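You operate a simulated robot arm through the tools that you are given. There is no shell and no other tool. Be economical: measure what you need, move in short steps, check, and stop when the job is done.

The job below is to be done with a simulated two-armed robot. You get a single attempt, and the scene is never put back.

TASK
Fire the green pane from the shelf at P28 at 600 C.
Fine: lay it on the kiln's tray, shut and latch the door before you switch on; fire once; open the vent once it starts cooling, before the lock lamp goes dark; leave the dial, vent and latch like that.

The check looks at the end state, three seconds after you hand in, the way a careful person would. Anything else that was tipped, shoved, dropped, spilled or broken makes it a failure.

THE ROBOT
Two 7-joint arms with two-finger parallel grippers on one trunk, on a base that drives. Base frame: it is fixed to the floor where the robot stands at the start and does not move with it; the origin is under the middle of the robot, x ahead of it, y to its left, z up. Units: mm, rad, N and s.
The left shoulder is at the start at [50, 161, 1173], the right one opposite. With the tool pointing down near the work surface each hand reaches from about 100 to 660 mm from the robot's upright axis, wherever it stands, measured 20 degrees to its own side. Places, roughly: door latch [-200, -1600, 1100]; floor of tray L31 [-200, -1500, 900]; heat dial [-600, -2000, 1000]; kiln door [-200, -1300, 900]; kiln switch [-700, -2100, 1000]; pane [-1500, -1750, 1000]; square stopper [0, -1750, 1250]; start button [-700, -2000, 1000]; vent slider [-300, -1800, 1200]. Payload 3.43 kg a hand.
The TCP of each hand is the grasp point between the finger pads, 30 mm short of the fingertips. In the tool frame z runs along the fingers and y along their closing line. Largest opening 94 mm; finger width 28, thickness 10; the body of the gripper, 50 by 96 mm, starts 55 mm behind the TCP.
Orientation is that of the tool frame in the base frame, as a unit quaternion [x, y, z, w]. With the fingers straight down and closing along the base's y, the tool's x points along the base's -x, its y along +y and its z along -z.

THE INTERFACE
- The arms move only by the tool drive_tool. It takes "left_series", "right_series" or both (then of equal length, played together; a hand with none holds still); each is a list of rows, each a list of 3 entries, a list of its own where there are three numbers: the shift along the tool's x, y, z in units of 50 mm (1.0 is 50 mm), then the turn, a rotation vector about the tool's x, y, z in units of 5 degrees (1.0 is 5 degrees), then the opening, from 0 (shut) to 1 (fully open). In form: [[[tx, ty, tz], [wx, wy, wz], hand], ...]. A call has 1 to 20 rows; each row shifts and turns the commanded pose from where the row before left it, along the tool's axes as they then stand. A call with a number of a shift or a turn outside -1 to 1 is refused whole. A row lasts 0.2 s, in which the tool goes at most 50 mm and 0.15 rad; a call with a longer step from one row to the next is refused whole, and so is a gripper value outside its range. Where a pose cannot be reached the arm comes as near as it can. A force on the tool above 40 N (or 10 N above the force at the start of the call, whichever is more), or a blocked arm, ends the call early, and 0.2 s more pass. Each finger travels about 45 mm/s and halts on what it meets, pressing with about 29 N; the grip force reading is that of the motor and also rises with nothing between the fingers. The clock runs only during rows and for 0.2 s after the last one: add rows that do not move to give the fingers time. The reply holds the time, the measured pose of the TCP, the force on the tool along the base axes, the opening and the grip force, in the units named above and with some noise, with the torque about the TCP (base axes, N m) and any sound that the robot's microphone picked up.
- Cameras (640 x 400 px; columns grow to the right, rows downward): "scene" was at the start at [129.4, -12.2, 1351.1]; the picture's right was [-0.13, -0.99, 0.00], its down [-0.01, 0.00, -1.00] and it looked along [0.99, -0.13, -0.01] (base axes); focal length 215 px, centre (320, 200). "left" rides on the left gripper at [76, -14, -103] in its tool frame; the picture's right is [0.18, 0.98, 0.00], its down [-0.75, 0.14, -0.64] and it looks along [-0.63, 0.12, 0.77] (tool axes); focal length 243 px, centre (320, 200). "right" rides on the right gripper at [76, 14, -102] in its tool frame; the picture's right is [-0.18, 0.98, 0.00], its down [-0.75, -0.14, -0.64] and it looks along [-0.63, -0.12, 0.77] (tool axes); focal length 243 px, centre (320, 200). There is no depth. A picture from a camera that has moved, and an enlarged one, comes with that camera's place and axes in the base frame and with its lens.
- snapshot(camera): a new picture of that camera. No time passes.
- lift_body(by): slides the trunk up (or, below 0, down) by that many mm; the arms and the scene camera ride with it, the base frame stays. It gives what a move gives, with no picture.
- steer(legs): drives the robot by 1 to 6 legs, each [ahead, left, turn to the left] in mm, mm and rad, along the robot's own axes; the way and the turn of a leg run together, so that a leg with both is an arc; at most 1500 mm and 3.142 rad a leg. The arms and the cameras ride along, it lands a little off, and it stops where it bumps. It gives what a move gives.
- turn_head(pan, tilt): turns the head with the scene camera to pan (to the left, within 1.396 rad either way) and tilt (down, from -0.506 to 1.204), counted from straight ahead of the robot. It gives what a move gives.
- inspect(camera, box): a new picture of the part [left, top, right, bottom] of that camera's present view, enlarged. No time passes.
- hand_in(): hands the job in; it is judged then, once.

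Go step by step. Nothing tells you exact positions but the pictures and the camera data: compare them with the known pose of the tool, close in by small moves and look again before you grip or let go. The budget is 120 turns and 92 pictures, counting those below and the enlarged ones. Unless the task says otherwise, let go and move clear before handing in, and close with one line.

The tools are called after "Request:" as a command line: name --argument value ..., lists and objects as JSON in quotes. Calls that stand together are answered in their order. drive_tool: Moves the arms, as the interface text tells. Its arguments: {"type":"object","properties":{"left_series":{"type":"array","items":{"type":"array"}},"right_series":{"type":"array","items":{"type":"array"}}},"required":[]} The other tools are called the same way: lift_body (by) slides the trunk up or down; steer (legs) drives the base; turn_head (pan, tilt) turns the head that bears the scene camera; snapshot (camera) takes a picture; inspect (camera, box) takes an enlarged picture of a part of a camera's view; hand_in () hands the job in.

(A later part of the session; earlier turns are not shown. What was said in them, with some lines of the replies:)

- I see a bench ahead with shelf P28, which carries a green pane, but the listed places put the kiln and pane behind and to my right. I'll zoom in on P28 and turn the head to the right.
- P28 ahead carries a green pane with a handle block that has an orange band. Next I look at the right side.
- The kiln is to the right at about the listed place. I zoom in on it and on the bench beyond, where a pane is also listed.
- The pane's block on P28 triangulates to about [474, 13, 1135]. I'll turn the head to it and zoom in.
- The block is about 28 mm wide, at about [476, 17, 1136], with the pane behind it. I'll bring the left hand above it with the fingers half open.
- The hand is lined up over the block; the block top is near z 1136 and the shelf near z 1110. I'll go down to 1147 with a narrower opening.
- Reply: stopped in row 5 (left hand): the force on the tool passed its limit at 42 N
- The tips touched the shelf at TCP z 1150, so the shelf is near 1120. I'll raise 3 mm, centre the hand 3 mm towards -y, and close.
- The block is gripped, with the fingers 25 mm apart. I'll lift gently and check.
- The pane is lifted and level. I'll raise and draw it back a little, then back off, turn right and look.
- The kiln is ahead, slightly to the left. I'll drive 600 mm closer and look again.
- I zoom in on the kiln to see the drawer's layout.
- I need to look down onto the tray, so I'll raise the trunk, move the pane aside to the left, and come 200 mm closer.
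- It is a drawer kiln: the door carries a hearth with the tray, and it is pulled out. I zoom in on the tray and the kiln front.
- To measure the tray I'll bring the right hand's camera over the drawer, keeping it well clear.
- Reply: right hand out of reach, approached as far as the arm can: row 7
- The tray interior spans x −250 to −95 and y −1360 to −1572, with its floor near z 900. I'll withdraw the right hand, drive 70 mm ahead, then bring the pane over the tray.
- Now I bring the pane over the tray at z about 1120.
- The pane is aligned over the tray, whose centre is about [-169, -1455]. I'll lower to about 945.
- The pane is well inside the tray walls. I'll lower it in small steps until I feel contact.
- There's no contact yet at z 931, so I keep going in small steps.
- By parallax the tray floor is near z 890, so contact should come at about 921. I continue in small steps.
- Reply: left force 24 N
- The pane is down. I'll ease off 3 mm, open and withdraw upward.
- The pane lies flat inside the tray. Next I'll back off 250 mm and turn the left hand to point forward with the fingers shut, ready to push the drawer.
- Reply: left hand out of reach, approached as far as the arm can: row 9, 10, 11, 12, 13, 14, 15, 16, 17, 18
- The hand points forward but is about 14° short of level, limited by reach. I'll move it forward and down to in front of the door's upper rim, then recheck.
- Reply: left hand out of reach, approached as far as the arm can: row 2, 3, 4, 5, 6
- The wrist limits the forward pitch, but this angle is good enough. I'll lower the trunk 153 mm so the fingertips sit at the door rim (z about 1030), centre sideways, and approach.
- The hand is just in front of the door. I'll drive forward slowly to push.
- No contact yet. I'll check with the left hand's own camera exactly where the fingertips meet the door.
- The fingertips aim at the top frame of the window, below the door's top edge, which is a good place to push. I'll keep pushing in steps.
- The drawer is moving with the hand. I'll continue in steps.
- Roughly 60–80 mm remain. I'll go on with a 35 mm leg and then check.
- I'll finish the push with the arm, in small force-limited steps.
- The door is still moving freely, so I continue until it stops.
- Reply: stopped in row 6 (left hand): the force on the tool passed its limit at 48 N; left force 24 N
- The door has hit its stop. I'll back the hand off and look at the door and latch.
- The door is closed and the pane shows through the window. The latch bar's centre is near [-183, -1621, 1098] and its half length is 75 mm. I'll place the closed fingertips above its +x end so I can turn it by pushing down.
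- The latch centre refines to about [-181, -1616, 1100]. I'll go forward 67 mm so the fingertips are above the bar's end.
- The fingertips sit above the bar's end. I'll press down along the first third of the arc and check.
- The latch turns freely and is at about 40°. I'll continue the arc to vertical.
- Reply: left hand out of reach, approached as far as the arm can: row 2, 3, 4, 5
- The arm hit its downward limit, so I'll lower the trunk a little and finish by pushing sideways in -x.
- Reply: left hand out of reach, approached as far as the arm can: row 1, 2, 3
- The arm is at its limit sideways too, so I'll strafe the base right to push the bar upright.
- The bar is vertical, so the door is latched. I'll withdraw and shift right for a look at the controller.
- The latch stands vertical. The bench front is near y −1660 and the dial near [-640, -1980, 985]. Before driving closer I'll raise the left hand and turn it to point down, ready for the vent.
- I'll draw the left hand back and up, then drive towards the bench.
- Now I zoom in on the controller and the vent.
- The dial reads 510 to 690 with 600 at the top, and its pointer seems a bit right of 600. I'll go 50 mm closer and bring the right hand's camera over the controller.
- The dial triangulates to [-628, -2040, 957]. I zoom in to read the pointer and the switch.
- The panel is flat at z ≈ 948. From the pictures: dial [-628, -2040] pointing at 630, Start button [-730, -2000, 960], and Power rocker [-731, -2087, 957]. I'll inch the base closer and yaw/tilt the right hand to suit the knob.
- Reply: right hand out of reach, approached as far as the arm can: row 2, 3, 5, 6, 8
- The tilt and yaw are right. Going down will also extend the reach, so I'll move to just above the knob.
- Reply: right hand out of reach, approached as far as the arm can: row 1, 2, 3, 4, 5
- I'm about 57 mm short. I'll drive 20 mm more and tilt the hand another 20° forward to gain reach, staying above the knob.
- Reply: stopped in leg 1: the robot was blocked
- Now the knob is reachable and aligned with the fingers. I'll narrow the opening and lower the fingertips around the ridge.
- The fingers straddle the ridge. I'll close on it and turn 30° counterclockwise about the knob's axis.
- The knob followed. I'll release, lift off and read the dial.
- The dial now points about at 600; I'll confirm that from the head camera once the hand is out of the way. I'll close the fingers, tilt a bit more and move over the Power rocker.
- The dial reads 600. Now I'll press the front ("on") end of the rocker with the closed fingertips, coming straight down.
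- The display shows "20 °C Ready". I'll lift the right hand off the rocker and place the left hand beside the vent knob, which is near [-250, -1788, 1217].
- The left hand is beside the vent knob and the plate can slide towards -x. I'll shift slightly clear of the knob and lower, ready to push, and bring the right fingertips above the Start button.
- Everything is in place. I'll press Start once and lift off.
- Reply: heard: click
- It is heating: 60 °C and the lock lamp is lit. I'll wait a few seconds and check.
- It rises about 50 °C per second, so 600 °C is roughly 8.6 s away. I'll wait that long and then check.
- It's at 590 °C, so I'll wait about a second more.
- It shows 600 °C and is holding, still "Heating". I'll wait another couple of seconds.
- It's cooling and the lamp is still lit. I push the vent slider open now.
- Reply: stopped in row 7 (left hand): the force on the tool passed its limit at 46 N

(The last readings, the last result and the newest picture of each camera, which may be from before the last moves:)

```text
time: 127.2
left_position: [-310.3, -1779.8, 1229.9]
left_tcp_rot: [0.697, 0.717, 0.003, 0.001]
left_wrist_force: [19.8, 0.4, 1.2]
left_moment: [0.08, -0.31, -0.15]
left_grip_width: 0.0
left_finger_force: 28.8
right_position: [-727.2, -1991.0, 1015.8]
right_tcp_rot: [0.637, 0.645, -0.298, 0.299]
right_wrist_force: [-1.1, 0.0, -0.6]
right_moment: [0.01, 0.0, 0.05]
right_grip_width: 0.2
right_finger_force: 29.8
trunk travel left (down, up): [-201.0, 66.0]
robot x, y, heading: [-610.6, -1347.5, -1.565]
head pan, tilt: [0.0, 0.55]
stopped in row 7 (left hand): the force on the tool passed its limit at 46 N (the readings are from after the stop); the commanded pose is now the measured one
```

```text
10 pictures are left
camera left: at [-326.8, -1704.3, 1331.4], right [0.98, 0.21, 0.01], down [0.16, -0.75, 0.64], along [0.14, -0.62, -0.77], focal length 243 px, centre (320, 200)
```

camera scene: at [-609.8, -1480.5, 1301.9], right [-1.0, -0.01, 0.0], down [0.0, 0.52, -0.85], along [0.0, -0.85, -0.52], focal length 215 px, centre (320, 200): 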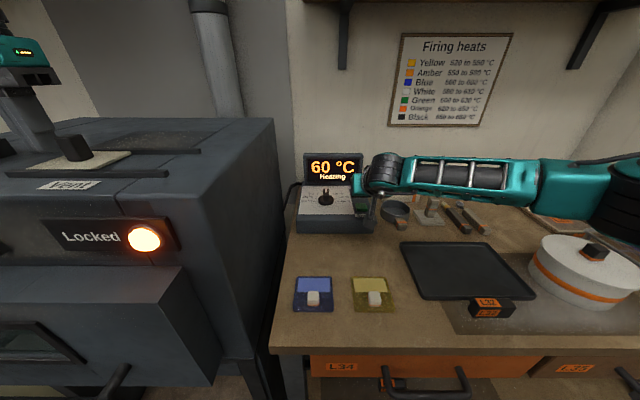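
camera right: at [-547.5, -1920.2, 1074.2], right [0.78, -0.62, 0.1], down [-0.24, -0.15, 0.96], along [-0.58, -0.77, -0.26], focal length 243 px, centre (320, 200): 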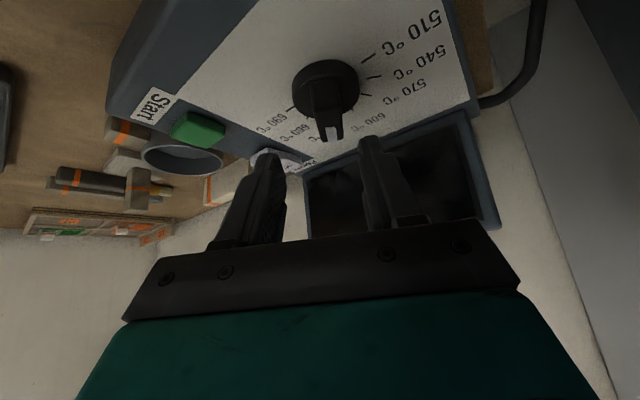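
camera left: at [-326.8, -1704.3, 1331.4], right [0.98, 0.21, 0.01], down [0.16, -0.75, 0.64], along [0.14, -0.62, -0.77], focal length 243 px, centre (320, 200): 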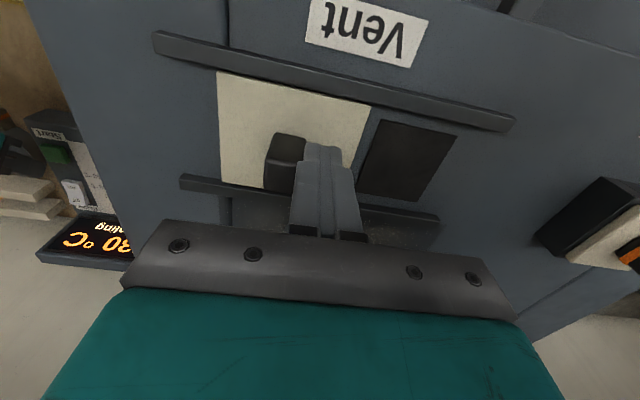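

The vent hole is fully uncovered and the slider is at its stop. I'll withdraw both hands clear.

Request:
drive_tool --left_series '[[[0, 0.25, 0], [0, 0, 0], 0], [[0, 0, -0.5], [0, 0, 0], 0], [[0, 0, -0.8], [0, 0, 0], 0], [[0, 0, -0.8], [0, 0, 0], 0], [[0.6, 0, 0], [0, 0, 0], 0]]' --right_series '[[[-0.5, 0, -0.42], [0, 0, 0], 0], [[-0.5, 0, -0.42], [0, 0, 0], 0], [[-0.5, 0, -0.42], [0, 0, 0], 0], [[-0.3, 0, -0.7], [0, 0, 0], 0], [[-0.3, 0, -0.7], [0, 0, 0], 0]]'

Request:
snapshot --camera "scene"

```text
time: 128.4
left_position: [-302.7, -1748.1, 1336.7]
left_tcp_rot: [0.7, 0.714, -0.001, 0.0]
left_wrist_force: [0.4, 0.2, 0.6]
left_moment: [-0.03, 0.0, 0.02]
left_grip_width: 0.1
left_finger_force: 29.3
right_position: [-726.6, -1956.0, 1182.2]
right_tcp_rot: [0.637, 0.644, -0.299, 0.3]
right_wrist_force: [0.5, 0.9, 1.1]
right_moment: [0.0, 0.0, 0.0]
right_grip_width: 0.0
right_finger_force: 28.7
trunk travel left (down, up): [-201.0, 66.0]
robot x, y, heading: [-605.5, -1349.2, -1.568]
head pan, tilt: [0.0, 0.55]
```

```text
9 pictures are left
camera scene: at [-608.2, -1479.4, 1302.1], right [-1.0, -0.01, 0.0], down [0.0, 0.52, -0.85], along [0.01, -0.85, -0.52], focal length 215 px, centre (320, 200)
```

scene: 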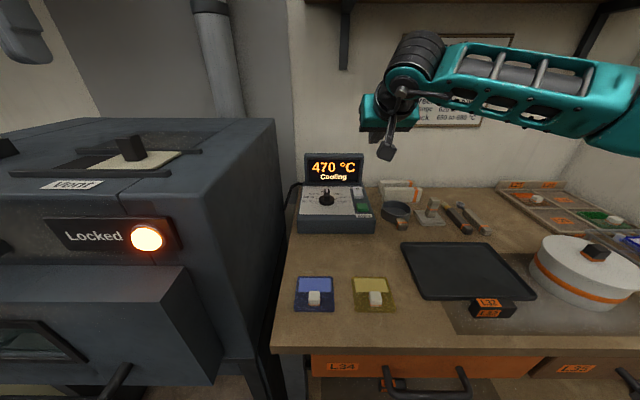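

The display shows 470 °C cooling, the lamp is lit and the vent is open. I'll back away from the bench and do a final check.

Request:
steer --legs '[[-450, 0, 0]]'

Request:
drive_tool --left_series '[[[0, 0, 0], [0, 0, 0], 0], [[0, 0, 0], [0, 0, 0], 0], [[0, 0, 0], [0, 0, 0], 0], [[0, 0, 0], [0, 0, 0], 0], [[0, 0, 0], [0, 0, 0], 0], [[0, 0, 0], [0, 0, 0], 0], [[0, 0, 0], [0, 0, 0], 0], [[0, 0, 0], [0, 0, 0], 0], [[0, 0, 0], [0, 0, 0], 0], [[0, 0, 0], [0, 0, 0], 0], [[0, 0, 0], [0, 0, 0], 0], [[0, 0, 0], [0, 0, 0], 0], [[0, 0, 0], [0, 0, 0], 0], [[0, 0, 0], [0, 0, 0], 0], [[0, 0, 0], [0, 0, 0], 0], [[0, 0, 0], [0, 0, 0], 0], [[0, 0, 0], [0, 0, 0], 0], [[0, 0, 0], [0, 0, 0], 0], [[0, 0, 0], [0, 0, 0], 0], [[0, 0, 0], [0, 0, 0], 0]]'

Request:
turn_head --pan 0.3 --tilt 0.45

Request:
inspect --camera "scene" --box '[160, 80, 480, 280]'

```text
time: 131.2
left_position: [-305.6, -1304.3, 1335.7]
left_tcp_rot: [0.699, 0.715, 0.001, 0.001]
left_wrist_force: [-0.7, 0.6, 0.1]
left_moment: [0.02, -0.01, 0.02]
left_grip_width: 0.0
left_finger_force: 29.2
right_position: [-730.2, -1510.8, 1182.5]
right_tcp_rot: [0.636, 0.645, -0.297, 0.301]
right_wrist_force: [-0.3, 1.4, -0.1]
right_moment: [0.03, 0.0, 0.0]
right_grip_width: 0.1
right_finger_force: 29.1
trunk travel left (down, up): [-201.0, 66.0]
robot x, y, heading: [-613.4, -905.1, -1.561]
head pan, tilt: [0.0, 0.55]
```

```text
time: 135.3
left_position: [-305.7, -1304.3, 1335.6]
left_tcp_rot: [0.699, 0.715, 0.0, 0.0]
left_wrist_force: [-0.3, -0.2, 1.6]
left_moment: [0.03, 0.0, 0.0]
left_grip_width: 0.0
left_finger_force: 28.7
right_position: [-729.2, -1511.8, 1181.0]
right_tcp_rot: [0.637, 0.645, -0.297, 0.3]
right_wrist_force: [0.1, 0.6, -0.1]
right_moment: [0.01, 0.01, -0.02]
right_grip_width: 0.0
right_finger_force: 29.4
trunk travel left (down, up): [-201.0, 66.0]
robot x, y, heading: [-613.9, -905.0, -1.563]
head pan, tilt: [0.0, 0.55]
```

```text
time: 136.2
left_position: [-304.3, -1304.2, 1336.9]
left_tcp_rot: [0.698, 0.716, 0.001, 0.0]
left_wrist_force: [0.5, -0.9, 0.5]
left_moment: [-0.01, 0.0, -0.01]
left_grip_width: 0.1
left_finger_force: 29.1
right_position: [-729.1, -1511.3, 1181.0]
right_tcp_rot: [0.636, 0.645, -0.297, 0.301]
right_wrist_force: [0.2, -0.1, -0.6]
right_moment: [-0.04, 0.02, -0.03]
right_grip_width: 0.0
right_finger_force: 29.0
trunk travel left (down, up): [-201.0, 66.0]
robot x, y, heading: [-615.2, -902.0, -1.563]
head pan, tilt: [0.3, 0.45]
```

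```text
2.00 times, centred on (320, 180) of scene
camera zoom: at [-585.3, -1032.9, 1310.9], right [-0.95, -0.3, 0.0], down [-0.13, 0.41, -0.9], along [0.27, -0.86, -0.44], focal length 429 px, centre (320, 240)
```

zoom: 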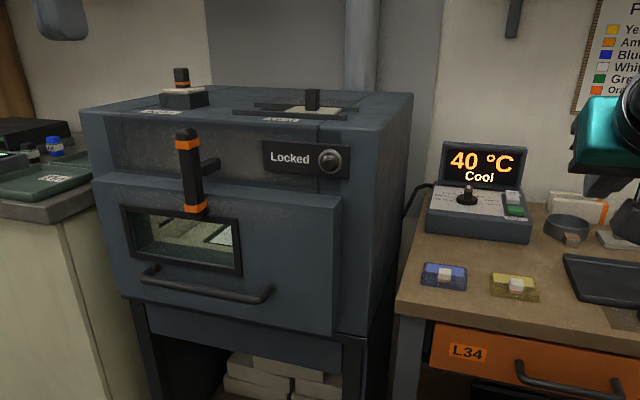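

The kiln reads 40 °C "Cool" and the lock lamp is dark. The door is latched, the vent is open, the dial is at 600 and both hands are clear, so I'm handing in.

Request:
hand_in

```text
The job is handed in.
```

The green pane from P28 was fired once at 600 °C on the kiln's tray, with the door shut and latched first. I opened the vent while it was cooling and the lock lamp was still lit, and left the dial, vent and latch as they were.
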